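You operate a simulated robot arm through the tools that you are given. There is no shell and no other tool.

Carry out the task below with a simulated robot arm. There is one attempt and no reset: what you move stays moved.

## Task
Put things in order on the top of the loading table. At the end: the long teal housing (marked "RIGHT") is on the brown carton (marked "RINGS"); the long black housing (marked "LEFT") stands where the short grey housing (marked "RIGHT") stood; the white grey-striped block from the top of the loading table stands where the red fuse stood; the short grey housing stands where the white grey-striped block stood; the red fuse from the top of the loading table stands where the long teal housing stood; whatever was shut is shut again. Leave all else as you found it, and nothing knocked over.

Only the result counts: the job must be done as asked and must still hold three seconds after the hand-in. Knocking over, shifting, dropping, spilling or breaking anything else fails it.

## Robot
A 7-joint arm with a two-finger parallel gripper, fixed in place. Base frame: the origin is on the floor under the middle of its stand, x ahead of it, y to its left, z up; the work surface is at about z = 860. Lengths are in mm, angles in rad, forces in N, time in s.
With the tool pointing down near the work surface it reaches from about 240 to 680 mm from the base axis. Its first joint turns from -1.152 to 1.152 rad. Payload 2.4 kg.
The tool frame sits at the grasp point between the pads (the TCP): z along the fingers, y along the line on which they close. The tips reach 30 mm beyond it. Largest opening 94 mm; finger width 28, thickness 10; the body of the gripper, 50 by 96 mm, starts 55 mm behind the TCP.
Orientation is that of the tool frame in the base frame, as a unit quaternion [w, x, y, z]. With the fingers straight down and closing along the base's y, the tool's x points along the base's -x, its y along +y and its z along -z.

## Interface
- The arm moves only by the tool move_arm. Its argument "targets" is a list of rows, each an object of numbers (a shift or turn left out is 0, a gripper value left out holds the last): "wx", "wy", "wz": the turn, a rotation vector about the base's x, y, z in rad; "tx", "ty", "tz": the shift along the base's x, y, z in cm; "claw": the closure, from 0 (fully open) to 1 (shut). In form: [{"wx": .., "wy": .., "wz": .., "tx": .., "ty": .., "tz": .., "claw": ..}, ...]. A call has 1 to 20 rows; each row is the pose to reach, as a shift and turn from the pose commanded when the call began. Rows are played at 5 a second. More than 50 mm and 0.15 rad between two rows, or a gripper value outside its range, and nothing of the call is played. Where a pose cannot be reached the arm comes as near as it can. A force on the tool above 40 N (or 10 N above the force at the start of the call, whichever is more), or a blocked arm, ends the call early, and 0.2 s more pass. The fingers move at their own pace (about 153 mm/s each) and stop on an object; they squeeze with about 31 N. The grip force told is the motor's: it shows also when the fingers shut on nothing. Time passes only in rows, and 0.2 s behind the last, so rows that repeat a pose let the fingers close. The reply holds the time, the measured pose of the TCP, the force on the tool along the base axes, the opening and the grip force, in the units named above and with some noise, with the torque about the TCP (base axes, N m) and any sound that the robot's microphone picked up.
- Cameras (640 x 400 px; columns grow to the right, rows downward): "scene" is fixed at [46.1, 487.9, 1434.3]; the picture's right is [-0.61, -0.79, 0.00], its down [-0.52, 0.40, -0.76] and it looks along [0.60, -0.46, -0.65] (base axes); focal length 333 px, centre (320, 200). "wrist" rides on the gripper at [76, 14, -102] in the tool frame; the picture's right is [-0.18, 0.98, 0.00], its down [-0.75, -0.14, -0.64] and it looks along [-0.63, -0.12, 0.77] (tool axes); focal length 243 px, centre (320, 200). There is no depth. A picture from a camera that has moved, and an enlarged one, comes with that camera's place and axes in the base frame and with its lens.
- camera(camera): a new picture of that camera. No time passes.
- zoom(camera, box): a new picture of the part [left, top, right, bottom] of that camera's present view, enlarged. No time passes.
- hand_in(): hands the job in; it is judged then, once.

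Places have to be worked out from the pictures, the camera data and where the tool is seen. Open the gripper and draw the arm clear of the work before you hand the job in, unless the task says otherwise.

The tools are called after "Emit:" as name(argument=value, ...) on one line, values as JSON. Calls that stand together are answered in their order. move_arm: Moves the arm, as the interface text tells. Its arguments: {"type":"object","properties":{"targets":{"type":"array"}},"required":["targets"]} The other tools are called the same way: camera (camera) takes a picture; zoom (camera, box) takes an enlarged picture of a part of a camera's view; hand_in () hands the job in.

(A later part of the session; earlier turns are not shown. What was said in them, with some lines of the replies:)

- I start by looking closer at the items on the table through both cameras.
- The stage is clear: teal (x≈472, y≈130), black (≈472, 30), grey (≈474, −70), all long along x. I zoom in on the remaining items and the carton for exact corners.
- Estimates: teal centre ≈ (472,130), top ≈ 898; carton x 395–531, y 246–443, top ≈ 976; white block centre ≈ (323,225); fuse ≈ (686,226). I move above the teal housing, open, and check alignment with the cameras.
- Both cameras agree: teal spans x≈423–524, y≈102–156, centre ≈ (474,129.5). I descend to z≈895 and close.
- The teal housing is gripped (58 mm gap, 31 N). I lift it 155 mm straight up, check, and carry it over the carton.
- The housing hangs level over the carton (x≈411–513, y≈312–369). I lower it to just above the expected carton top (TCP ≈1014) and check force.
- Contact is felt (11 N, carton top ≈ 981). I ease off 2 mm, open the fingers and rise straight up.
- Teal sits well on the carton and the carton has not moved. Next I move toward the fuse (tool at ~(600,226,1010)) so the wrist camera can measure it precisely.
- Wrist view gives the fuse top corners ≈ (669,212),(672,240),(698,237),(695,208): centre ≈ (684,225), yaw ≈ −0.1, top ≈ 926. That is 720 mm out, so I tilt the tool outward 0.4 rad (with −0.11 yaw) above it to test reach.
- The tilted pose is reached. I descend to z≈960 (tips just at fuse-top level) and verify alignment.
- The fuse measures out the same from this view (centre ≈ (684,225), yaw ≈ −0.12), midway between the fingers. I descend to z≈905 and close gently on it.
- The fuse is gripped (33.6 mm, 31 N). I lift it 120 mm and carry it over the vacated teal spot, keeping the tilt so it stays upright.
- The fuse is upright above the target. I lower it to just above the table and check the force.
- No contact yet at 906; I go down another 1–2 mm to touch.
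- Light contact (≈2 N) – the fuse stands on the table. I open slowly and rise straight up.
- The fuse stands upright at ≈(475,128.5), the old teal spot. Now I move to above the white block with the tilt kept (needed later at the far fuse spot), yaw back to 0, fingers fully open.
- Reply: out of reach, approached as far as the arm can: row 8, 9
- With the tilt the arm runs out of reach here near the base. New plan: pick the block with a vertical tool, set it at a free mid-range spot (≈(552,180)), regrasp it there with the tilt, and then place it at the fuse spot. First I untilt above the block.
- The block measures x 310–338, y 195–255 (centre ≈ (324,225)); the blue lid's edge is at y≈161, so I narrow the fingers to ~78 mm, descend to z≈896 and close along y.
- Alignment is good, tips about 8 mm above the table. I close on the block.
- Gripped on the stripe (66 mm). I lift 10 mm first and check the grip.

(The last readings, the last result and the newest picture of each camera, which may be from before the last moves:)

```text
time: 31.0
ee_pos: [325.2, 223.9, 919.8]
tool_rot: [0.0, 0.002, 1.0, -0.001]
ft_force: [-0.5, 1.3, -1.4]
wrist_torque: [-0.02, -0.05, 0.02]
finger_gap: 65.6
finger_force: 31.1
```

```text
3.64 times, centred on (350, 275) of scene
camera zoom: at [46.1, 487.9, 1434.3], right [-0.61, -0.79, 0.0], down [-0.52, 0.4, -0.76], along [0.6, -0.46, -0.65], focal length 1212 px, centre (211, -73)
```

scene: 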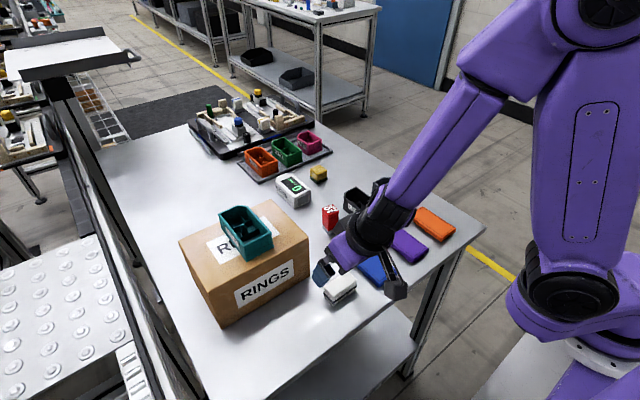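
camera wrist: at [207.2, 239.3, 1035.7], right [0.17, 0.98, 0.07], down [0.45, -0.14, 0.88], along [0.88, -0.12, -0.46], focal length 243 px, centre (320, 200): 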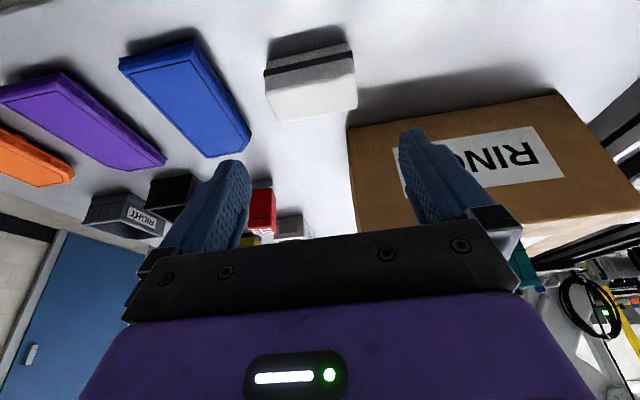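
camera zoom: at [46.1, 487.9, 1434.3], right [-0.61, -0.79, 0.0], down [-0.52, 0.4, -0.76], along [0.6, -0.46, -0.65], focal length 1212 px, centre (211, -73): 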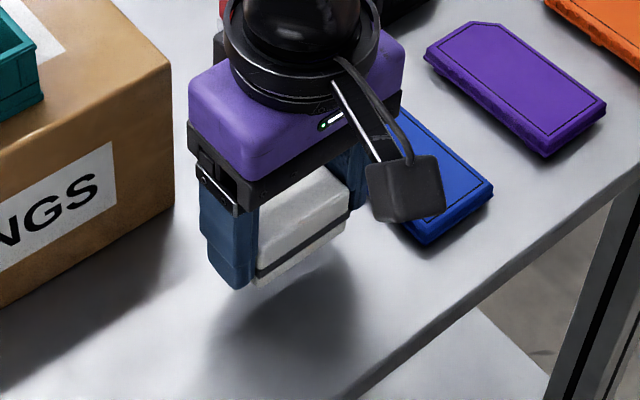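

The block is lifted level and secure. I raise it to z≈1040 and carry it to the free spot at about (552,180), stopping at z≈925 for a check.

Emit:
move_arm(targets=[{"tz": 4.0, "claw": 0.5}, {"tz": 8.0}, {"tz": 12.0}, {"tx": 3.8, "ty": -0.75, "tz": 12.0}, {"tx": 7.6, "ty": -1.5, "tz": 12.0}, {"tx": 11.4, "ty": -2.25, "tz": 12.0}, {"tx": 15.2, "ty": -3.0, "tz": 12.0}, {"tx": 19.0, "ty": -3.75, "tz": 12.0}, {"tx": 21.5, "ty": -4.3, "tz": 12.0}, {"tx": 22.75, "ty": -4.5, "tz": 12.0}, {"tx": 22.75, "ty": -4.5, "tz": 9.0}, {"tx": 22.75, "ty": -4.5, "tz": 5.0}, {"tx": 22.75, "ty": -4.5, "tz": 1.0}, {"tx": 22.75, "ty": -4.5, "tz": 1.0}])

Emit:
camera(camera="wrist")

Emit:
camera(camera="scene")

Emit:
zoom(camera="scene", box=[240, 130, 380, 240])

```text
time: 34.0
ee_pos: [550.8, 180.0, 929.7]
tool_rot: [0.0, 0.0, 1.0, 0.0]
ft_force: [0.3, 0.2, -0.5]
wrist_torque: [0.01, -0.01, -0.06]
finger_gap: 65.5
finger_force: 31.0
```

```text
taken
camera wrist: at [475.3, 193.4, 1033.0], right [0.19, 0.98, 0.0], down [0.75, -0.14, 0.64], along [0.63, -0.12, -0.77], focal length 243 px, centre (320, 200)
```

wrist: 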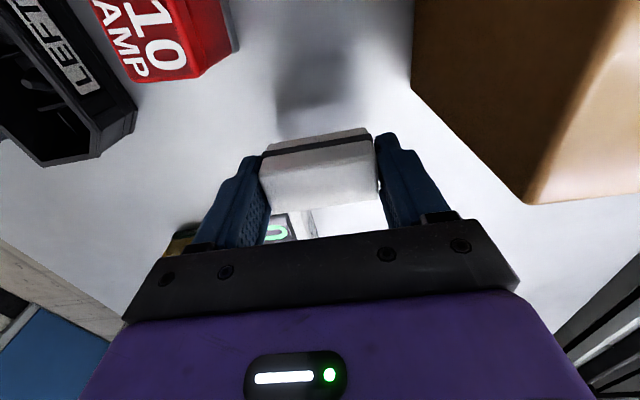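

```text
taken
```

scene: 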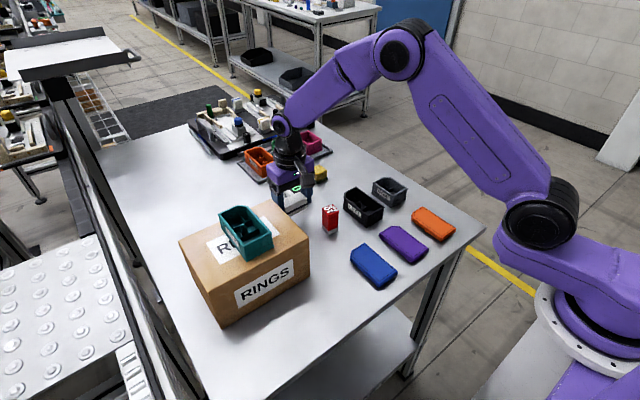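

```text
3.64 times, centred on (310, 185) of scene
camera zoom: at [46.1, 487.9, 1434.3], right [-0.61, -0.79, 0.0], down [-0.52, 0.4, -0.76], along [0.6, -0.46, -0.65], focal length 1212 px, centre (356, 254)
```

zoom: 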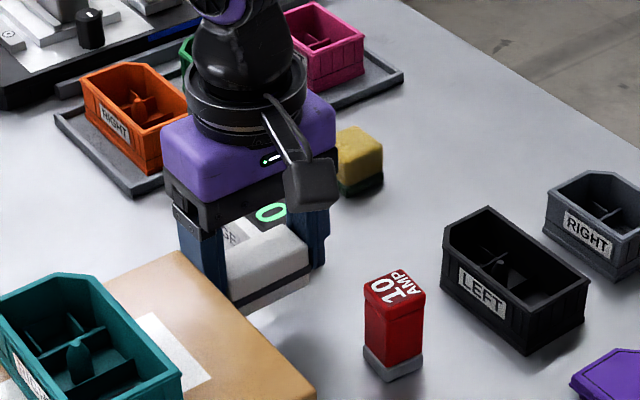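

Clear on all sides. I lower the block to the table here.

Emit:
move_arm(targets=[{"tz": -1.5, "claw": 0.5}, {"tz": -2.5}, {"tz": -3.1}, {"tz": -3.3}, {"tz": -3.3}])

```text
time: 35.2
ee_pos: [552.1, 179.8, 895.6]
tool_rot: [0.001, 0.001, 1.0, 0.001]
ft_force: [1.0, -0.2, -1.1]
wrist_torque: [0.0, 0.01, 0.03]
finger_gap: 65.7
finger_force: 30.5
```

Emit:
move_arm(targets=[{"tz": -0.1, "claw": 0.5}, {"tz": -0.2}, {"tz": -0.2}])

Emit:
zoom(camera="scene", box=[240, 130, 380, 240])

```text
time: 36.0
ee_pos: [552.3, 180.4, 896.2]
tool_rot: [0.001, 0.0, 1.0, 0.001]
ft_force: [-4.2, -1.3, 14.0]
wrist_torque: [-0.03, 0.12, 0.03]
finger_gap: 65.7
finger_force: 30.7
```

```text
3.64 times, centred on (310, 185) of scene
camera zoom: at [45.7, 487.8, 1434.4], right [-0.61, -0.79, 0.0], down [-0.52, 0.4, -0.76], along [0.6, -0.46, -0.65], focal length 1212 px, centre (356, 254)
```

zoom: 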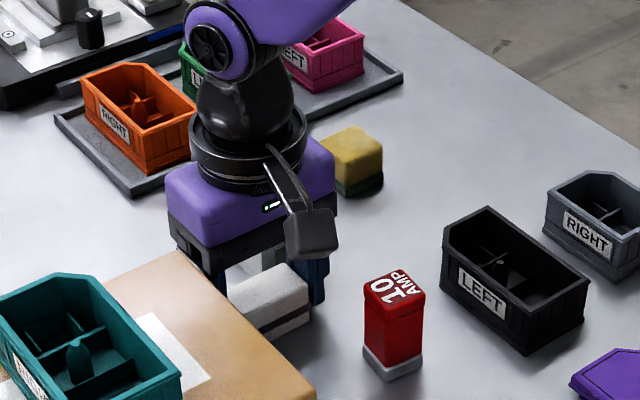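

Contact made (14 N). I ease off 1.5 mm, open to ~80 mm, and rise.

Emit:
move_arm(targets=[{"tz": 0.15, "claw": 0.5}, {"tz": 0.15, "claw": 0.3}, {"tz": 0.15, "claw": 0.2}, {"tz": 0.15, "claw": 0.1}, {"tz": 1.0, "claw": 0.1}, {"tz": 3.0}, {"tz": 6.0}, {"tz": 9.0}, {"tz": 9.0}])

Emit:
zoom(camera="wrist", box=[180, 20, 460, 240])

Emit:
zoom(camera="scene", box=[240, 130, 380, 240])

```text
time: 38.0
ee_pos: [550.9, 181.0, 984.9]
tool_rot: [0.0, 0.001, 1.0, -0.001]
ft_force: [-0.4, -0.3, 0.0]
wrist_torque: [-0.01, 0.02, -0.01]
finger_gap: 84.6
finger_force: 0.0
```

```text
1.82 times, centred on (320, 130) of wrist
camera zoom: at [475.5, 194.8, 1089.0], right [0.19, 0.98, 0.0], down [0.75, -0.14, 0.64], along [0.63, -0.12, -0.77], focal length 441 px, centre (320, 327)
```

zoom: 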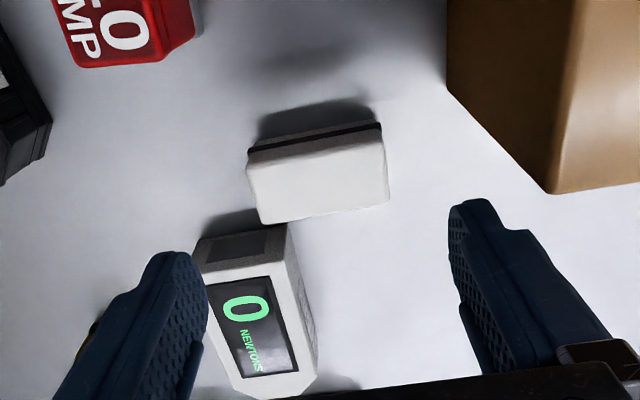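

```text
3.64 times, centred on (310, 185) of scene
camera zoom: at [46.1, 487.9, 1434.3], right [-0.61, -0.79, 0.0], down [-0.52, 0.4, -0.76], along [0.6, -0.46, -0.65], focal length 1212 px, centre (356, 254)
```

zoom: 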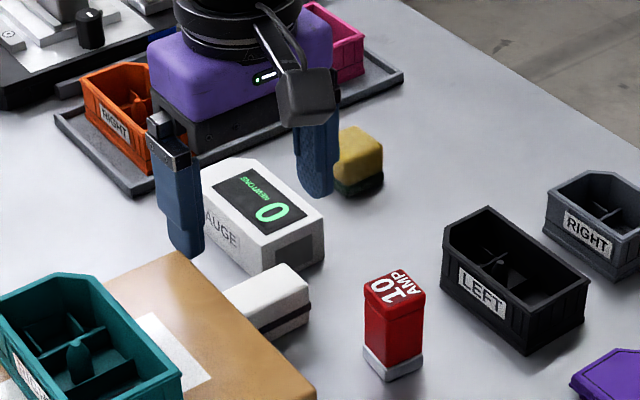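

The block stands upright at ≈(552.5,180). Now I tilt the tool 0.3 rad outward above it and descend for the regrasp.

Emit:
move_arm(targets=[{"tx": -0.2, "wy": -0.1, "claw": 0.1}, {"tx": -0.4, "wy": -0.2}, {"tx": -0.6, "wy": -0.3}, {"tx": -0.6, "wy": -0.3, "tz": -3.0}, {"tx": -0.6, "wy": -0.3, "tz": -5.5}, {"tx": -0.6, "wy": -0.3, "tz": -7.5}, {"tx": -0.6, "wy": -0.3, "tz": -8.5}, {"tx": -0.6, "wy": -0.3, "tz": -8.5}])

Emit:
zoom(camera="wrist", box=[180, 20, 460, 240])

Emit:
zoom(camera="scene", box=[240, 130, 380, 240])

```text
time: 39.8
ee_pos: [545.7, 181.1, 899.5]
tool_rot: [0.15, 0.0, 0.989, 0.0]
ft_force: [0.0, -0.2, 0.9]
wrist_torque: [-0.01, 0.0, -0.02]
finger_gap: 84.5
finger_force: 0.1
```

```text
1.82 times, centred on (320, 130) of wrist
camera zoom: at [442.8, 194.2, 976.4], right [0.18, 0.98, 0.05], down [0.53, -0.14, 0.84], along [0.83, -0.12, -0.55], focal length 441 px, centre (320, 327)
```

zoom: 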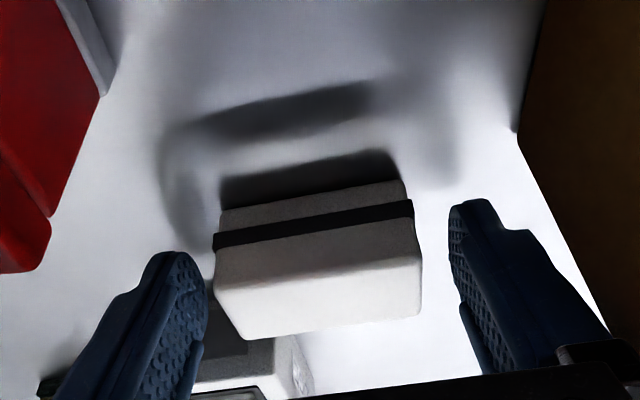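

```text
3.64 times, centred on (310, 185) of scene
camera zoom: at [46.1, 487.9, 1434.3], right [-0.61, -0.79, 0.0], down [-0.52, 0.4, -0.76], along [0.6, -0.46, -0.65], focal length 1212 px, centre (356, 254)
```

zoom: 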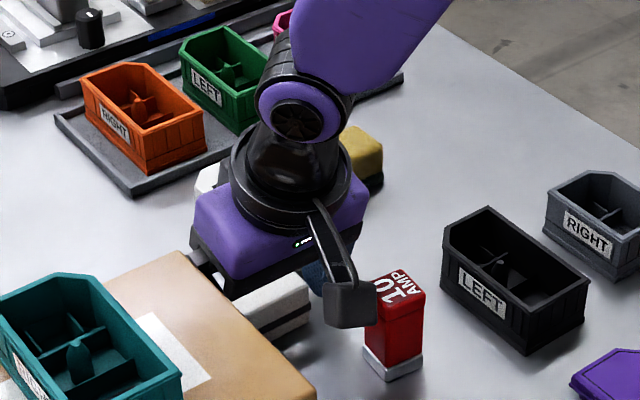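

Well placed around the block. I lower 3 mm more and close.

Emit:
move_arm(targets=[{"tz": -0.3, "claw": 0.1}, {"tz": -0.3, "claw": 0.2}, {"tz": -0.3, "claw": 0.28}, {"tz": -0.3, "claw": 0.4}, {"tz": -0.3, "claw": 0.5}, {"tz": -0.3, "claw": 0.5}])

Emit:
zoom(camera="wrist", box=[180, 20, 460, 240])

```text
time: 41.2
ee_pos: [545.5, 180.5, 897.5]
tool_rot: [0.149, 0.0, 0.989, 0.0]
ft_force: [0.5, -0.1, 0.3]
wrist_torque: [-0.07, -0.06, -0.01]
finger_gap: 61.6
finger_force: 30.8
```

```text
1.82 times, centred on (320, 130) of wrist
camera zoom: at [442.8, 194.4, 973.5], right [0.18, 0.98, 0.05], down [0.53, -0.14, 0.84], along [0.83, -0.12, -0.55], focal length 441 px, centre (320, 327)
```

zoom: 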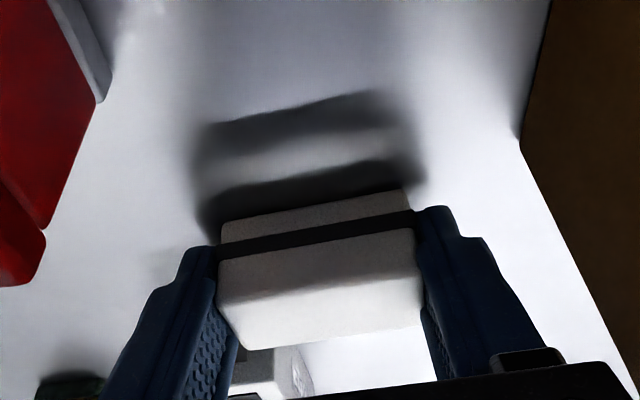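

Gripped (61.6 mm, 31 N). I lift 25 mm and check it stays level.

Emit:
move_arm(targets=[{"tz": 0.3, "claw": 0.5}, {"tz": 1.0}, {"tz": 2.5}, {"tz": 2.5}])

Emit:
zoom(camera="wrist", box=[180, 20, 460, 240])

Emit:
zoom(camera="scene", box=[240, 130, 380, 240])

```text
time: 42.2
ee_pos: [545.3, 180.4, 921.4]
tool_rot: [0.149, 0.001, 0.989, 0.0]
ft_force: [-0.5, -0.4, -1.0]
wrist_torque: [-0.02, 0.0, 0.01]
finger_gap: 61.3
finger_force: 31.0
```

```text
1.82 times, centred on (320, 130) of wrist
camera zoom: at [442.7, 193.9, 998.8], right [0.18, 0.98, 0.05], down [0.53, -0.14, 0.84], along [0.83, -0.12, -0.55], focal length 441 px, centre (320, 327)
```

zoom: 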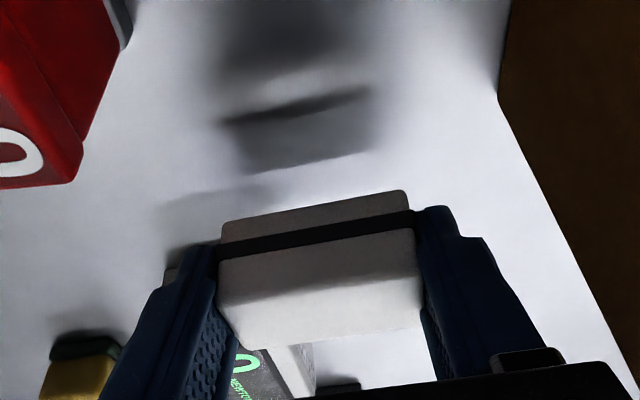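

```text
3.64 times, centred on (310, 185) of scene
camera zoom: at [46.1, 487.9, 1434.3], right [-0.61, -0.79, 0.0], down [-0.52, 0.4, -0.76], along [0.6, -0.46, -0.65], focal length 1212 px, centre (356, 254)
```

zoom: 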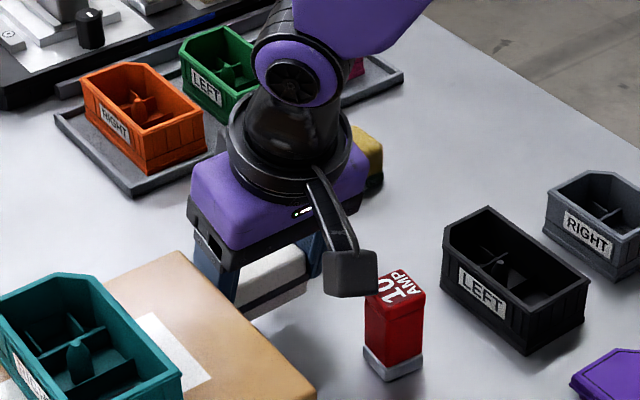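

Level and secure. I raise it 60 mm and carry it over to the old fuse spot (TCP ≈ (677,225)), then descend to z≈925 for a check.

Emit:
move_arm(targets=[{"tz": 3.0, "claw": 0.5}, {"tz": 6.0}, {"tx": 3.3, "ty": 1.1, "tz": 6.0}, {"tx": 6.6, "ty": 2.2, "tz": 6.0}, {"tx": 9.9, "ty": 3.35, "tz": 6.0}, {"tx": 12.2, "ty": 4.15, "tz": 6.0}, {"tx": 13.16, "ty": 4.47, "tz": 6.0}, {"tx": 13.16, "ty": 4.47, "tz": 3.5}, {"tx": 13.16, "ty": 4.47, "tz": 1.0}, {"tx": 13.16, "ty": 4.47, "tz": 0.0}, {"tx": 13.16, "ty": 4.47, "tz": 0.0}])

Emit:
camera(camera="wrist")

Emit:
zoom(camera="scene", box=[200, 120, 320, 220])

Emit:
camera(camera="scene")

```text
time: 44.6
ee_pos: [677.7, 225.0, 922.1]
tool_rot: [0.15, 0.001, 0.989, 0.0]
ft_force: [0.0, 0.0, 0.1]
wrist_torque: [-0.03, -0.02, 0.01]
finger_gap: 61.2
finger_force: 30.4
```

```text
taken
camera wrist: at [575.3, 238.8, 998.9], right [0.18, 0.98, 0.05], down [0.53, -0.14, 0.84], along [0.83, -0.12, -0.55], focal length 243 px, centre (320, 200)
```

wrist: 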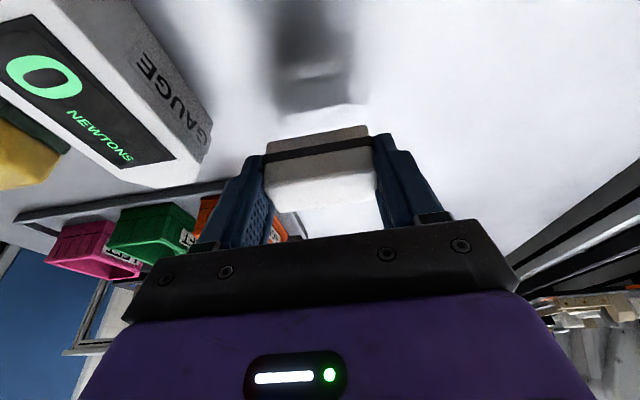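

```text
4.00 times, centred on (260, 170) of scene
camera zoom: at [46.1, 487.9, 1434.3], right [-0.61, -0.79, 0.0], down [-0.52, 0.4, -0.76], along [0.6, -0.46, -0.65], focal length 1333 px, centre (560, 320)
```

zoom: 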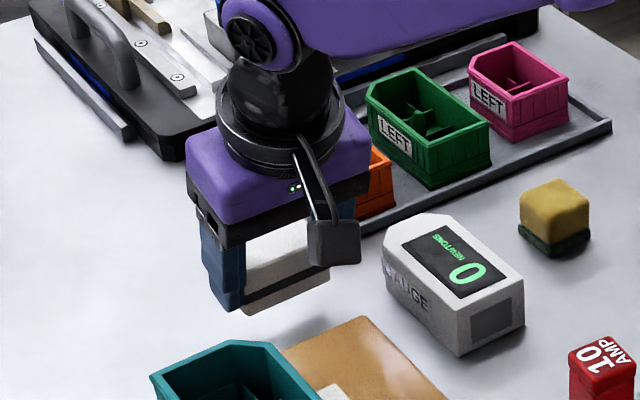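

```text
taken
```

scene: 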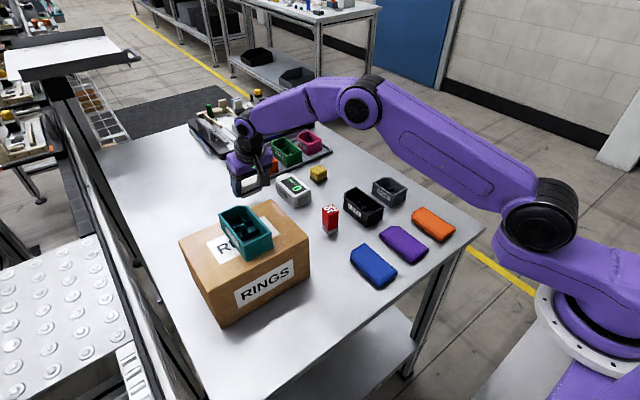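

In position. I lower to just above the table (TCP ≈ 897.5).

Emit:
move_arm(targets=[{"tz": -1.2, "claw": 0.5}, {"tz": -2.0}, {"tz": -2.4}, {"tz": -2.5}, {"tz": -2.6}, {"tz": -2.6}])

Emit:
zoom(camera="scene", box=[200, 120, 320, 220])

```text
time: 46.0
ee_pos: [677.6, 225.2, 898.2]
tool_rot: [0.152, 0.001, 0.988, -0.001]
ft_force: [-2.7, 0.3, 7.2]
wrist_torque: [0.1, 0.08, 0.04]
finger_gap: 61.6
finger_force: 31.0
```

```text
4.00 times, centred on (260, 170) of scene
camera zoom: at [45.9, 487.8, 1434.4], right [-0.61, -0.79, 0.0], down [-0.52, 0.4, -0.76], along [0.6, -0.46, -0.65], focal length 1333 px, centre (560, 320)
```

zoom: 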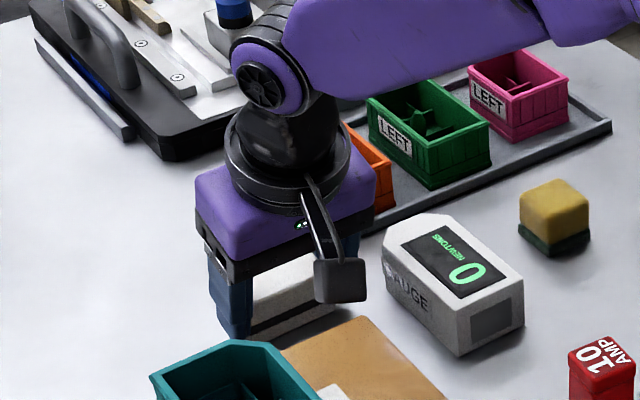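

Contact (7 N). I ease off 1 mm, open, and rise straight up.

Emit:
move_arm(targets=[{"tz": 0.1, "claw": 0.5}, {"tz": 0.1, "claw": 0.32}, {"tz": 0.1, "claw": 0.25}, {"tz": 0.1, "claw": 0.13}, {"tz": 0.1, "claw": 0.13}, {"tz": 1.0, "claw": 0.13}, {"tz": 3.0}, {"tz": 6.0}, {"tz": 9.0}, {"tz": 12.0}])

Emit:
zoom(camera="wrist", box=[180, 20, 460, 240])

Emit:
zoom(camera="scene", box=[200, 120, 320, 220])

```text
time: 48.2
ee_pos: [675.8, 224.5, 1016.4]
tool_rot: [0.15, 0.001, 0.989, 0.0]
ft_force: [0.5, -0.2, -0.3]
wrist_torque: [0.03, 0.0, 0.03]
finger_gap: 81.7
finger_force: 0.0
```

```text
1.82 times, centred on (320, 130) of wrist
camera zoom: at [573.8, 238.4, 1091.5], right [0.18, 0.98, 0.05], down [0.53, -0.14, 0.84], along [0.83, -0.12, -0.55], focal length 441 px, centre (320, 327)
```

zoom: 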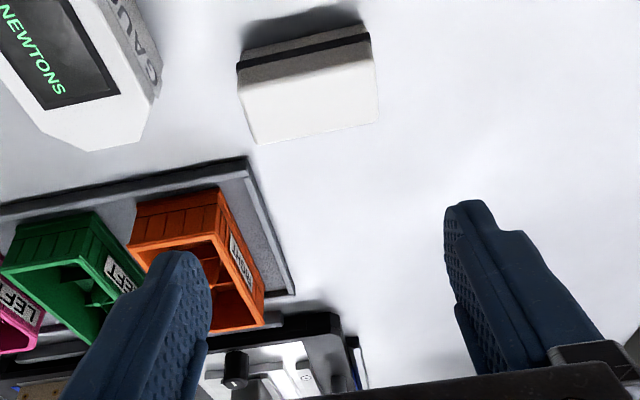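

```text
4.00 times, centred on (260, 170) of scene
camera zoom: at [46.1, 487.9, 1434.3], right [-0.61, -0.79, 0.0], down [-0.52, 0.4, -0.76], along [0.6, -0.46, -0.65], focal length 1333 px, centre (560, 320)
```

zoom: 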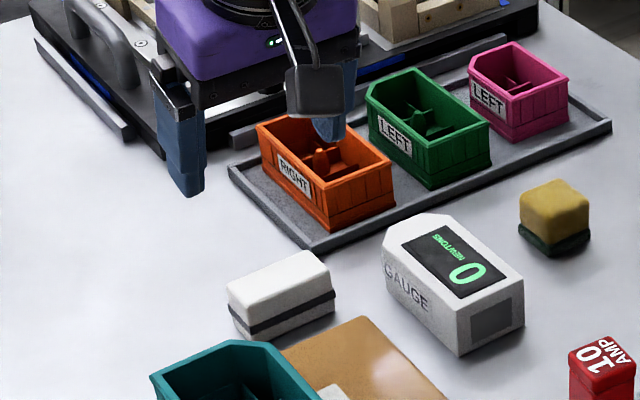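

Emit:
zoom(camera="scene", box=[230, 165, 290, 210])

```text
8.89 times, centred on (260, 188) of scene
camera zoom: at [46.1, 487.9, 1434.3], right [-0.61, -0.79, 0.0], down [-0.52, 0.4, -0.76], along [0.6, -0.46, -0.65], focal length 2962 px, centre (853, 311)
```

zoom: 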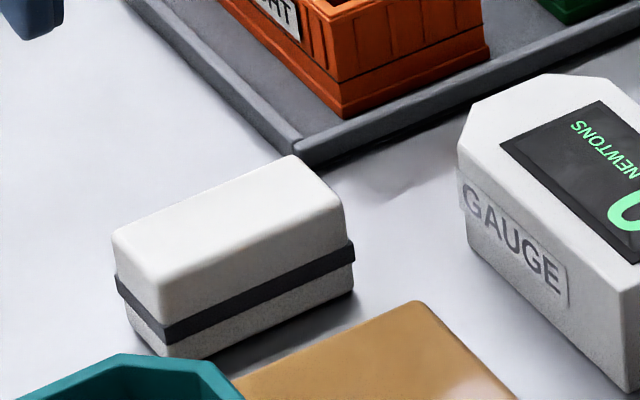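

The block stands at ≈(686,225) – the fuse's old place within a couple of mm. Next the grey housing: I untilt and fly to above it at ~(474,−70,1000).

Emit:
move_arm(targets=[{"tx": -2.2, "ty": -3.2, "tz": 2.0, "wy": 0.05, "claw": 0.0}, {"tx": -4.4, "ty": -6.4, "tz": 2.0, "wy": 0.1}, {"tx": -6.6, "ty": -9.6, "tz": 2.0, "wy": 0.15}, {"tx": -8.8, "ty": -12.8, "tz": 2.0, "wy": 0.2}, {"tx": -11.0, "ty": -16.0, "tz": 2.0, "wy": 0.25}, {"tx": -13.2, "ty": -19.2, "tz": 2.0, "wy": 0.3}, {"tx": -15.4, "ty": -22.4, "tz": 2.0, "wy": 0.3}, {"tx": -17.6, "ty": -25.6, "tz": 2.0, "wy": 0.3}, {"tx": -19.5, "ty": -28.3, "tz": 1.0, "wy": 0.3}, {"tx": -20.32, "ty": -29.5, "tz": -1.5, "wy": 0.3}, {"tx": -20.32, "ty": -29.5, "tz": -1.5, "wy": 0.3}])

Emit:
camera(camera="scene")

Emit:
zoom(camera="wrist", box=[180, 20, 460, 240])

Emit:
zoom(camera="scene", box=[320, 160, 420, 240])

```text
time: 50.6
ee_pos: [474.2, -69.8, 1001.0]
tool_rot: [0.0, 0.0, 1.0, 0.0]
ft_force: [1.3, 0.6, 0.7]
wrist_torque: [0.0, 0.0, 0.01]
finger_gap: 93.9
finger_force: 0.0
```

```text
taken
```

scene: 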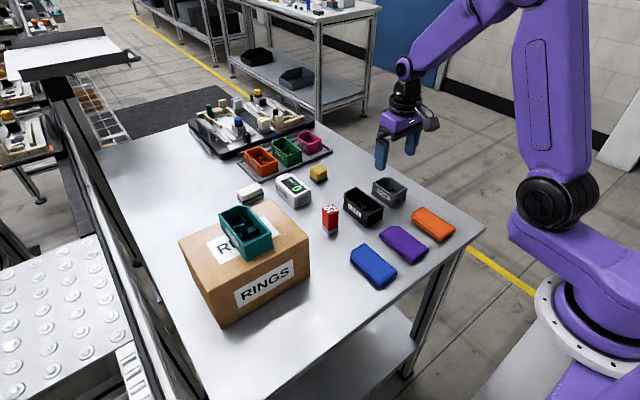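

```text
1.82 times, centred on (320, 130) of wrist
camera zoom: at [398.1, -58.1, 1104.9], right [0.19, 0.98, 0.0], down [0.75, -0.14, 0.64], along [0.63, -0.12, -0.77], focal length 441 px, centre (320, 327)
```

zoom: 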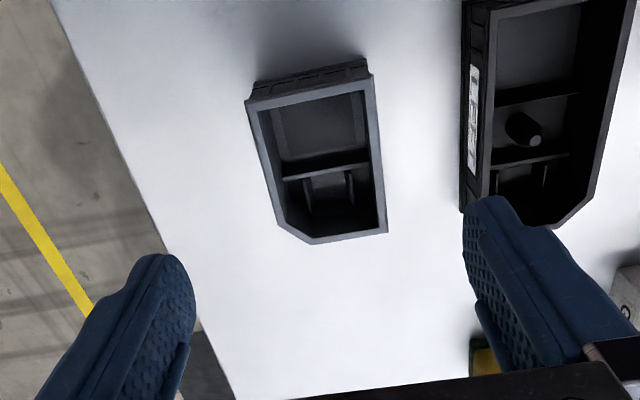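

```text
5.00 times, centred on (370, 200) of scene
camera zoom: at [46.1, 487.9, 1434.3], right [-0.61, -0.79, 0.0], down [-0.52, 0.4, -0.76], along [0.6, -0.46, -0.65], focal length 1666 px, centre (70, 200)
```

zoom: 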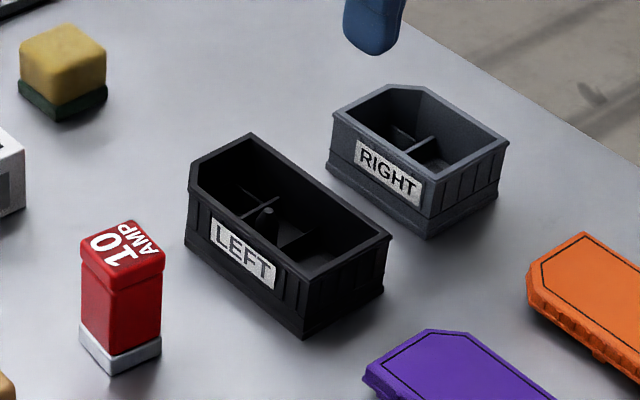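

Grey spans x 439–511, y −97.5…−44 (centre ≈ (475,−70.8)). I descend over it and close.

Emit:
move_arm(targets=[{"tx": 0.1, "ty": -0.07, "tz": -3.0, "claw": 0}, {"tx": 0.1, "ty": -0.07, "tz": -6.0}, {"tx": 0.1, "ty": -0.07, "tz": -8.0}, {"tx": 0.1, "ty": -0.07, "tz": -9.5}, {"tx": 0.1, "ty": -0.07, "tz": -10.5}, {"tx": 0.1, "ty": -0.07, "tz": -10.5}, {"tx": 0.1, "ty": -0.07, "tz": -10.5, "claw": 0.25}, {"tx": 0.1, "ty": -0.07, "tz": -10.5, "claw": 0.4}, {"tx": 0.1, "ty": -0.07, "tz": -10.5, "claw": 0.6}, {"tx": 0.1, "ty": -0.07, "tz": -10.5, "claw": 0.6}])

Emit:
zoom(camera="wrist", box=[180, 20, 460, 240])

Emit:
zoom(camera="scene", box=[320, 140, 440, 240])

```text
time: 52.8
ee_pos: [475.3, -70.4, 897.4]
tool_rot: [0.0, 0.001, 1.0, 0.0]
ft_force: [0.3, -0.8, 0.7]
wrist_torque: [-0.02, -0.01, 0.04]
finger_gap: 57.6
finger_force: 31.1
```

```text
1.82 times, centred on (320, 130) of wrist
camera zoom: at [398.7, -57.3, 1000.5], right [0.19, 0.98, 0.0], down [0.75, -0.14, 0.64], along [0.63, -0.12, -0.77], focal length 441 px, centre (320, 327)
```

zoom: 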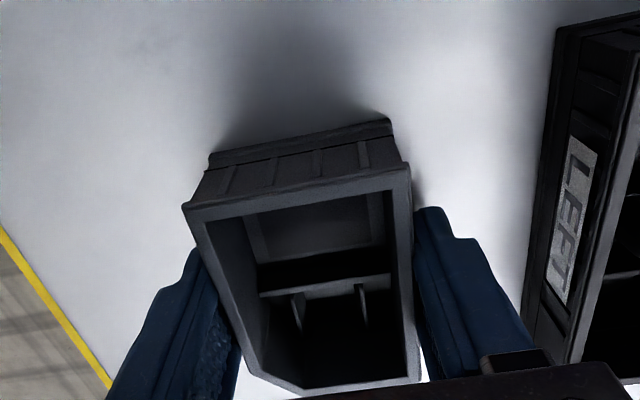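

```text
4.00 times, centred on (380, 190) of scene
camera zoom: at [46.1, 487.9, 1434.3], right [-0.61, -0.79, 0.0], down [-0.52, 0.4, -0.76], along [0.6, -0.46, -0.65], focal length 1333 px, centre (80, 240)
```

zoom: 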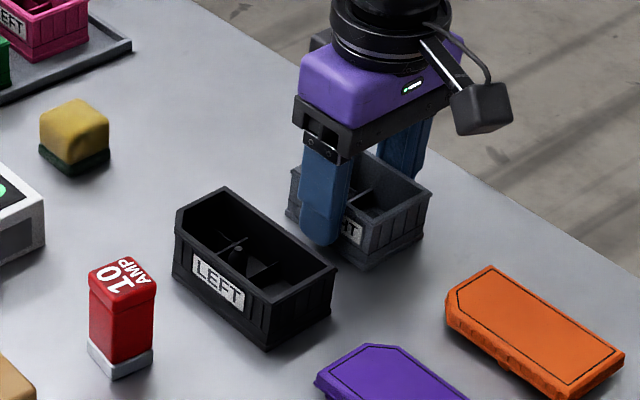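

Grey is gripped (57.6 mm, 31 N). I lift 120 mm, carry it to the old block spot (324,225) and stop at z≈935.

Emit:
move_arm(targets=[{"tz": 1.0, "claw": 0.6}, {"tz": 4.0}, {"tz": 8.0}, {"tz": 12.0}, {"tx": -1.8, "ty": 3.5, "tz": 12.0}, {"tx": -3.6, "ty": 7.0, "tz": 12.0}, {"tx": -5.4, "ty": 10.5, "tz": 12.0}, {"tx": -7.2, "ty": 14.1, "tz": 12.0}, {"tx": -9.0, "ty": 17.6, "tz": 12.0}, {"tx": -10.8, "ty": 21.1, "tz": 12.0}, {"tx": -12.6, "ty": 24.7, "tz": 12.0}, {"tx": -14.2, "ty": 27.8, "tz": 12.0}, {"tx": -15.1, "ty": 29.58, "tz": 12.0}, {"tx": -15.1, "ty": 29.58, "tz": 10.0}, {"tx": -15.1, "ty": 29.58, "tz": 7.0}, {"tx": -15.1, "ty": 29.58, "tz": 4.0}, {"tx": -15.1, "ty": 29.58, "tz": 4.0}])

Emit:
camera(camera="wrist")

Emit:
zoom(camera="scene", box=[280, 200, 440, 330])

```text
time: 56.4
ee_pos: [324.0, 226.8, 934.7]
tool_rot: [0.0, 0.001, 1.0, 0.0]
ft_force: [-0.4, -0.9, -1.1]
wrist_torque: [-0.03, 0.04, -0.01]
finger_gap: 57.7
finger_force: 30.6
```

```text
taken
camera wrist: at [247.7, 239.2, 1039.2], right [0.19, 0.98, 0.0], down [0.75, -0.14, 0.64], along [0.63, -0.12, -0.77], focal length 243 px, centre (320, 200)
```

wrist: 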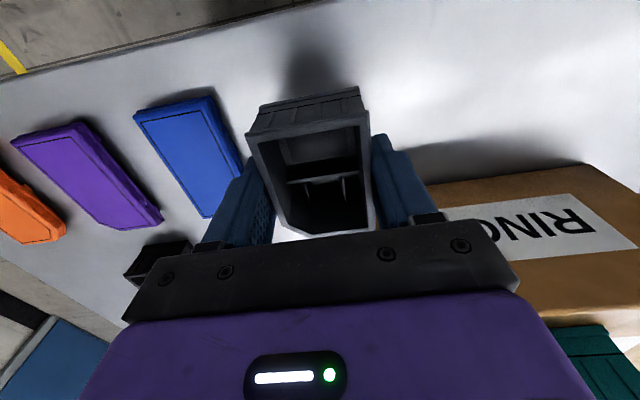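

```text
3.08 times, centred on (360, 265) of scene
camera zoom: at [46.1, 487.9, 1434.3], right [-0.61, -0.79, 0.0], down [-0.52, 0.4, -0.76], along [0.6, -0.46, -0.65], focal length 1025 px, centre (197, 0)
```

zoom: 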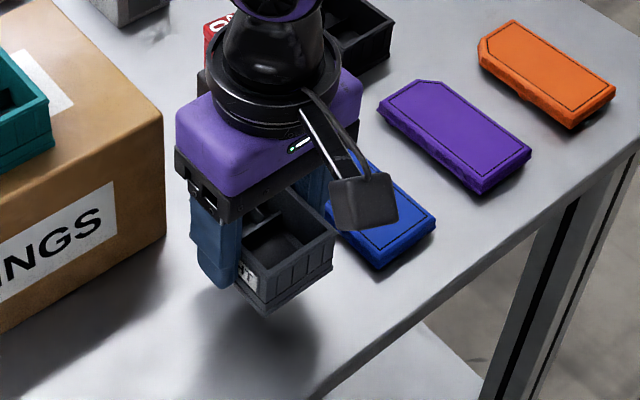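

Position good. I lower to near contact.

Emit:
move_arm(targets=[{"tz": -1.5, "claw": 0.6}, {"tz": -2.8}, {"tz": -3.6}, {"tz": -3.9}, {"tz": -4.0}, {"tz": -4.0}])

Emit:
zoom(camera="scene", box=[280, 200, 440, 330])

```text
time: 57.8
ee_pos: [326.0, 226.5, 897.4]
tool_rot: [0.002, 0.001, 1.0, 0.001]
ft_force: [-0.3, -0.5, 22.8]
wrist_torque: [0.03, 0.21, 0.01]
finger_gap: 58.0
finger_force: 31.0
```

```text
3.08 times, centred on (360, 265) of scene
camera zoom: at [45.8, 487.7, 1434.4], right [-0.61, -0.79, 0.0], down [-0.52, 0.4, -0.76], along [0.6, -0.46, -0.65], focal length 1025 px, centre (197, 0)
```

zoom: 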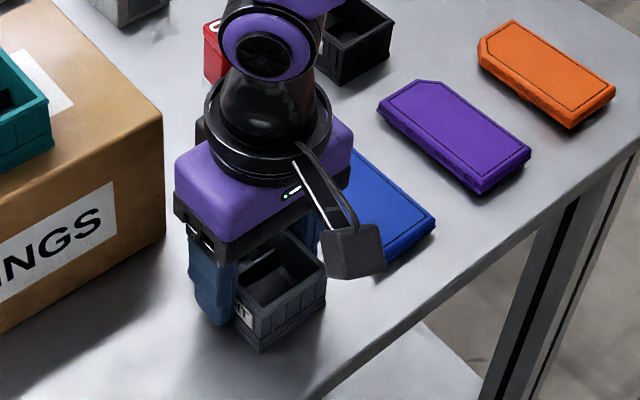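

Firm contact (23 N). I ease off 2 mm, open to ~75 mm and rise.

Emit:
move_arm(targets=[{"tz": 0.2, "claw": 0.6}, {"tz": 0.2, "claw": 0.6}, {"tz": 0.2, "claw": 0.36}, {"tz": 0.2, "claw": 0.28}, {"tz": 0.2, "claw": 0.2}, {"tz": 0.2, "claw": 0.2}, {"tz": 1.0}, {"tz": 3.0}, {"tz": 6.0}, {"tz": 10.0}, {"tz": 14.0}])

Emit:
zoom(camera="wrist", box=[180, 20, 460, 240])

Emit:
zoom(camera="scene", box=[280, 200, 440, 330])

```text
time: 60.2
ee_pos: [324.6, 224.0, 1038.2]
tool_rot: [0.0, 0.001, 1.0, -0.001]
ft_force: [-0.5, -0.3, -0.6]
wrist_torque: [0.04, -0.02, 0.0]
finger_gap: 75.0
finger_force: 0.1
```

```text
1.82 times, centred on (320, 130) of wrist
camera zoom: at [247.9, 237.3, 1140.4], right [0.19, 0.98, 0.0], down [0.75, -0.14, 0.64], along [0.63, -0.12, -0.77], focal length 441 px, centre (320, 327)
```

zoom: 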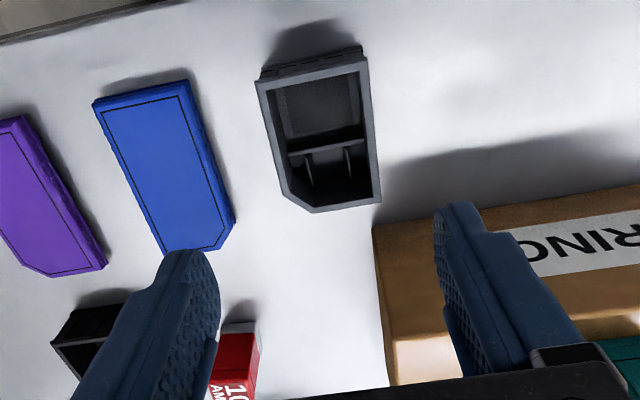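

```text
3.08 times, centred on (360, 265) of scene
camera zoom: at [46.1, 487.9, 1434.3], right [-0.61, -0.79, 0.0], down [-0.52, 0.4, -0.76], along [0.6, -0.46, -0.65], focal length 1025 px, centre (197, 0)
```

zoom: 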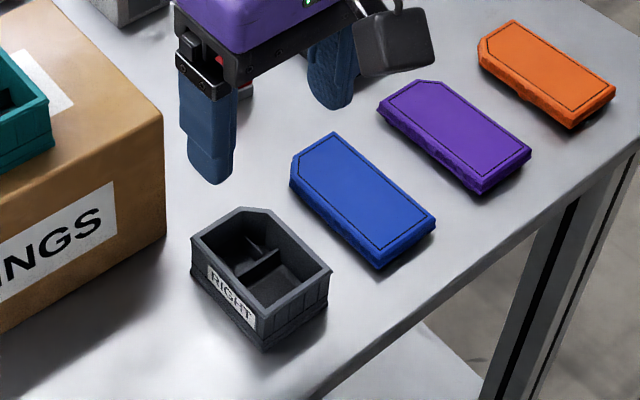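

Grey is at ≈(325,225), exactly the old block spot. Now to the black housing: move above ~(473,30,1000).

Emit:
move_arm(targets=[{"tx": 2.3, "ty": -3.0, "claw": 0.0}, {"tx": 4.7, "ty": -6.1}, {"tx": 7.0, "ty": -9.2}, {"tx": 9.4, "ty": -12.3}, {"tx": 11.8, "ty": -15.4}, {"tx": 13.8, "ty": -18.2}, {"tx": 14.9, "ty": -19.5, "tz": -1.5}, {"tx": 14.9, "ty": -19.5, "tz": -3.5}, {"tx": 14.9, "ty": -19.5, "tz": -3.5}])

Emit:
zoom(camera="wrist", box=[180, 20, 460, 240])

Emit:
zoom(camera="scene", box=[300, 140, 440, 260])

```text
time: 62.2
ee_pos: [472.0, 29.2, 999.0]
tool_rot: [0.0, 0.001, 1.0, 0.0]
ft_force: [-0.4, -0.4, -0.1]
wrist_torque: [-0.02, 0.02, -0.02]
finger_gap: 94.0
finger_force: 0.1
```

```text
1.82 times, centred on (320, 130) of wrist
camera zoom: at [396.4, 43.1, 1102.8], right [0.19, 0.98, 0.0], down [0.75, -0.14, 0.64], along [0.63, -0.12, -0.77], focal length 441 px, centre (320, 327)
```

zoom: 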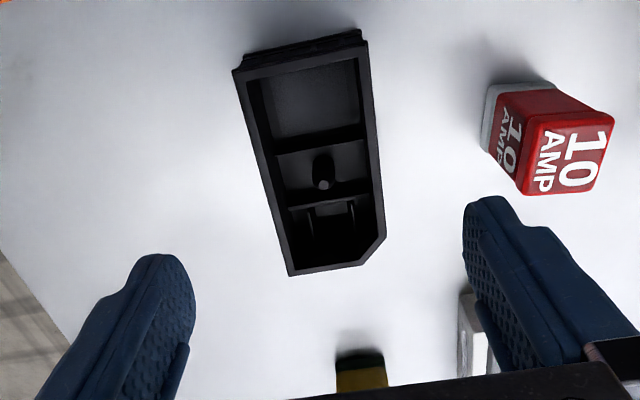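

```text
3.33 times, centred on (370, 200) of scene
camera zoom: at [46.1, 487.9, 1434.3], right [-0.61, -0.79, 0.0], down [-0.52, 0.4, -0.76], along [0.6, -0.46, -0.65], focal length 1111 px, centre (153, 200)
```

zoom: 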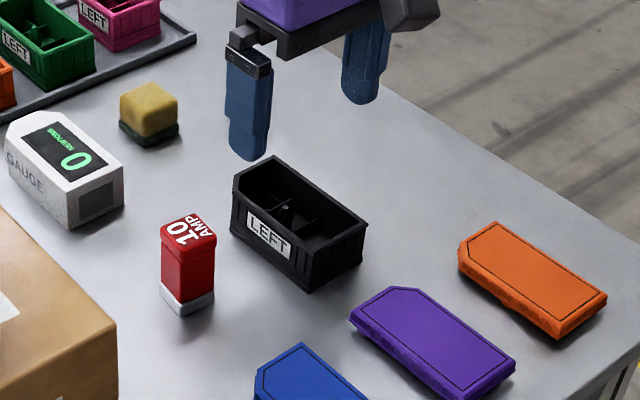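

Black spans x 425–524, y 2–56.5, centre ≈ (474.5,29.2). I descend and grip it.

Emit:
move_arm(targets=[{"tx": 0.15, "ty": -0.08, "tz": -3.0, "claw": 0}, {"tx": 0.15, "ty": -0.08, "tz": -6.0}, {"tx": 0.15, "ty": -0.08, "tz": -8.0}, {"tx": 0.15, "ty": -0.08, "tz": -9.5}, {"tx": 0.15, "ty": -0.08, "tz": -10.4}, {"tx": 0.15, "ty": -0.08, "tz": -10.4}, {"tx": 0.15, "ty": -0.08, "tz": -10.4, "claw": 0.25}, {"tx": 0.15, "ty": -0.08, "tz": -10.4, "claw": 0.4}, {"tx": 0.15, "ty": -0.08, "tz": -10.4, "claw": 0.6}, {"tx": 0.15, "ty": -0.08, "tz": -10.4, "claw": 0.6}])

Emit:
zoom(camera="scene", box=[300, 140, 440, 260])

```text
time: 64.4
ee_pos: [474.0, 29.1, 898.1]
tool_rot: [0.0, 0.001, 1.0, 0.0]
ft_force: [-0.3, -0.6, -0.2]
wrist_torque: [0.01, 0.0, 0.0]
finger_gap: 58.0
finger_force: 30.2
```

```text
3.33 times, centred on (370, 200) of scene
camera zoom: at [46.1, 487.9, 1434.3], right [-0.61, -0.79, 0.0], down [-0.52, 0.4, -0.76], along [0.6, -0.46, -0.65], focal length 1111 px, centre (153, 200)
```

zoom: 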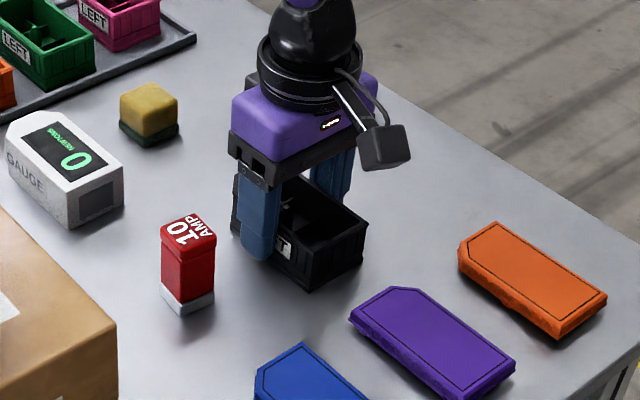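

Gripped (58 mm). I lift 60 mm, shift 100 mm to −y over the old grey spot, and lower to just above the table.

Emit:
move_arm(targets=[{"tz": 1.0, "claw": 0.6}, {"tz": 3.5}, {"tz": 6.0}, {"tx": 0.05, "ty": -3.0, "tz": 6.0}, {"tx": 0.05, "ty": -6.0, "tz": 6.0}, {"tx": 0.05, "ty": -8.8, "tz": 6.0}, {"tx": 0.05, "ty": -10.0, "tz": 6.0}, {"tx": 0.05, "ty": -10.0, "tz": 4.0}, {"tx": 0.05, "ty": -10.0, "tz": 2.0}, {"tx": 0.05, "ty": -10.0, "tz": 0.8}, {"tx": 0.05, "ty": -10.0, "tz": 0.8}])

Emit:
zoom(camera="wrist", box=[180, 20, 460, 240])

Emit:
zoom(camera="scene", box=[300, 140, 440, 260])

```text
time: 66.8
ee_pos: [475.3, -69.7, 904.7]
tool_rot: [0.001, 0.0, 1.0, 0.0]
ft_force: [-0.9, -0.4, -2.2]
wrist_torque: [-0.01, 0.03, 0.0]
finger_gap: 57.8
finger_force: 31.7
```

```text
1.82 times, centred on (320, 130) of wrist
camera zoom: at [399.0, -57.3, 1008.5], right [0.19, 0.98, 0.0], down [0.75, -0.14, 0.64], along [0.63, -0.12, -0.77], focal length 441 px, centre (320, 327)
```

zoom: 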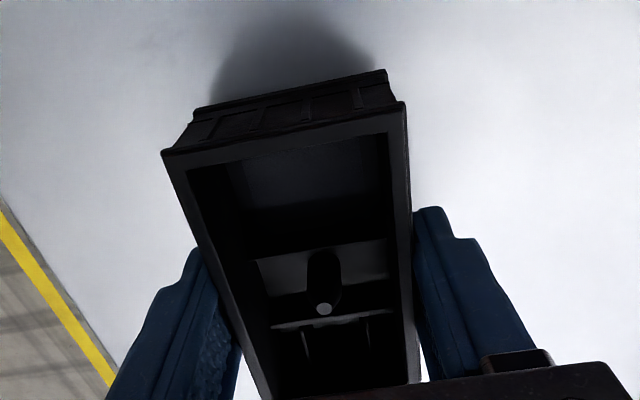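

```text
3.33 times, centred on (370, 200) of scene
camera zoom: at [46.1, 487.9, 1434.3], right [-0.61, -0.79, 0.0], down [-0.52, 0.4, -0.76], along [0.6, -0.46, -0.65], focal length 1111 px, centre (153, 200)
```

zoom: 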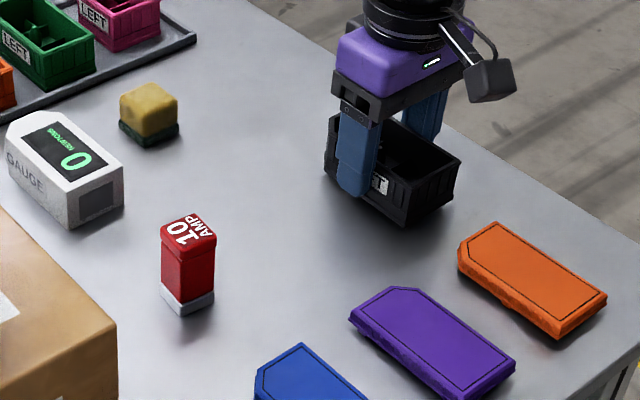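

Everything is aligned. I lower the last 8 mm and check the force.

Emit:
move_arm(targets=[{"tz": -0.4, "claw": 0.6}, {"tz": -0.7}, {"tz": -0.85}, {"tz": -0.85}])

```text
time: 67.8
ee_pos: [475.7, -70.7, 897.9]
tool_rot: [0.002, 0.001, 1.0, -0.001]
ft_force: [-5.6, 0.4, 22.9]
wrist_torque: [-0.02, 0.21, 0.02]
finger_gap: 58.0
finger_force: 31.0
```

Firm contact (23 N). I ease off 2 mm, open, and rise straight up.

Emit:
move_arm(targets=[{"tz": 0.2, "claw": 0.6}, {"tz": 0.2, "claw": 0.6}, {"tz": 0.2, "claw": 0.36}, {"tz": 0.2, "claw": 0.28}, {"tz": 0.2, "claw": 0.1}, {"tz": 0.2, "claw": 0.1}, {"tz": 1.0}, {"tz": 3.0}, {"tz": 6.0}, {"tz": 10.0}, {"tz": 14.0}, {"tz": 18.0}])

Emit:
camera(camera="scene")

Emit:
zoom(camera="wrist", box=[180, 20, 460, 240])

Emit:
zoom(camera="scene", box=[220, 120, 480, 320])

```text
time: 70.4
ee_pos: [474.3, -72.1, 1078.4]
tool_rot: [0.001, 0.001, 1.0, 0.0]
ft_force: [0.1, -0.4, -1.0]
wrist_torque: [0.0, 0.02, 0.03]
finger_gap: 84.8
finger_force: 0.0
```

```text
taken
```

scene: 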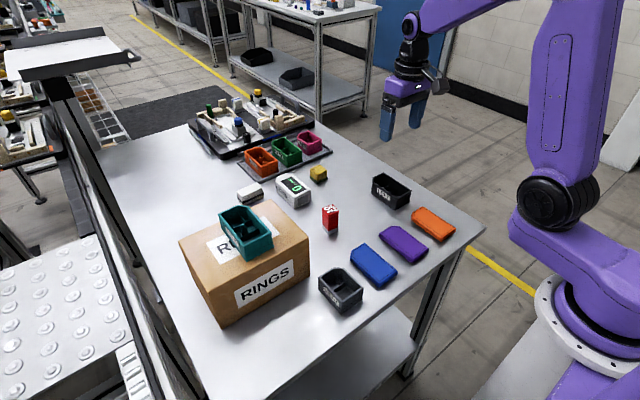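

```text
1.82 times, centred on (320, 130) of wrist
camera zoom: at [398.4, -58.2, 1181.7], right [0.19, 0.98, 0.0], down [0.75, -0.14, 0.64], along [0.63, -0.12, -0.77], focal length 441 px, centre (320, 327)
```

zoom: 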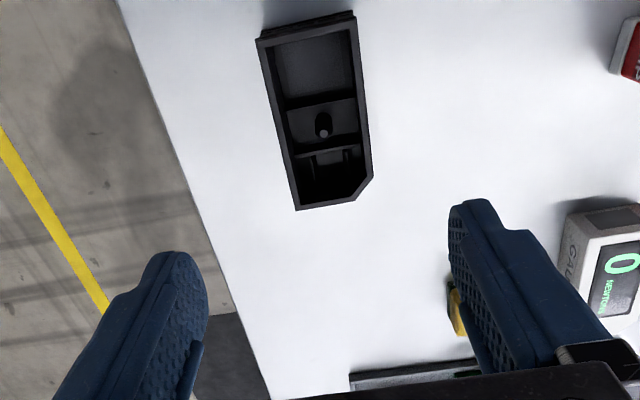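

```text
2.00 times, centred on (350, 220) of scene
camera zoom: at [46.1, 487.9, 1434.3], right [-0.61, -0.79, 0.0], down [-0.52, 0.4, -0.76], along [0.6, -0.46, -0.65], focal length 666 px, centre (260, 160)
```

zoom: 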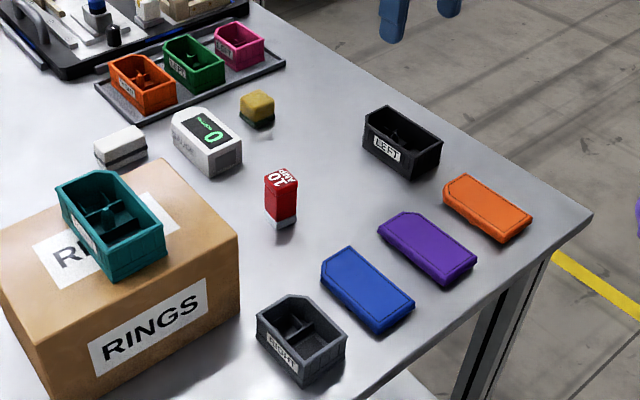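

All five items are in place and nothing else has moved. I open fully and draw the arm back up to its starting pose, then take a final look.

Emit:
move_arm(targets=[{"tz": 3.5, "claw": 0}, {"tx": -2.0, "ty": 2.0, "tz": 6.0}, {"tx": -5.0, "ty": 4.5, "tz": 8.0}, {"tx": -8.0, "ty": 7.0, "tz": 10.0}, {"tx": -10.5, "ty": 9.5, "tz": 11.0}, {"tx": -12.4, "ty": 11.8, "tz": 11.0}, {"tx": -12.4, "ty": 11.8, "tz": 11.0}, {"tx": -12.4, "ty": 11.8, "tz": 11.0}])

Emit:
camera(camera="scene")

Emit:
camera(camera="wrist")

```text
time: 72.2
ee_pos: [350.9, 47.9, 1185.5]
tool_rot: [0.0, 0.001, 1.0, 0.0]
ft_force: [-0.2, 0.2, -0.6]
wrist_torque: [0.03, 0.02, 0.03]
finger_gap: 94.2
finger_force: 0.0
```

```text
taken
```

scene: 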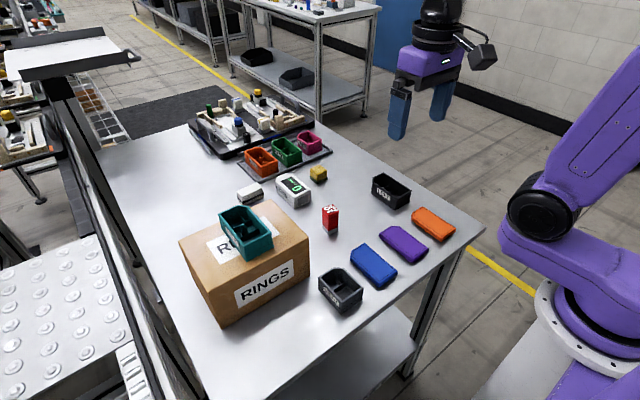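

```text
taken
camera wrist: at [274.2, 61.5, 1288.4], right [0.19, 0.98, 0.0], down [0.75, -0.14, 0.64], along [0.63, -0.12, -0.77], focal length 243 px, centre (320, 200)
```

wrist: 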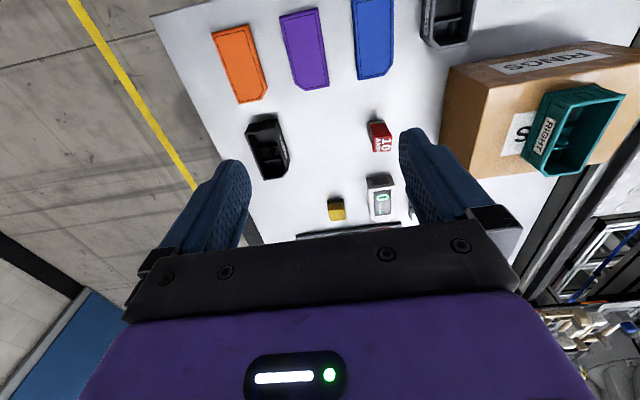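

The final pictures show every item upright in its new place, the rest untouched, and the arm clear with the gripper open. I hand the job in.

Emit:
hand_in()

```text
The job is handed in.
```

The job is handed in: all five items are where you asked and standing upright. The positions below are my estimates from the camera views, and I have not seen the judge's verdict.

| Item | Final place | Approx. position (mm) |
|---|---|---|
| Teal housing ("RIGHT") | On top of the "RINGS" carton | (462, 340) |
| Red fuse | Where the teal housing stood | (475, 128), within about 2 mm |
| White grey-striped block | Where the red fuse stood | (686, 225), within about 3 mm |
| Short grey housing ("RIGHT") | Where the white block stood | (325, 225), within about 1 mm |
| Black housing ("LEFT") | Where the grey housing stood | (475, −71), within about 1 mm |

- **White block:** I set it down once at a free spot on the table to regrip it. The fuse's spot was too far out for a straight-down grip, and the tilted grip could not reach the block where it first stood.
- **Everything else:** I opened nothing, so nothing needed shutting. In the last pictures nothing else looks moved or knocked over. The arm is back near its starting pose with the gripper open.
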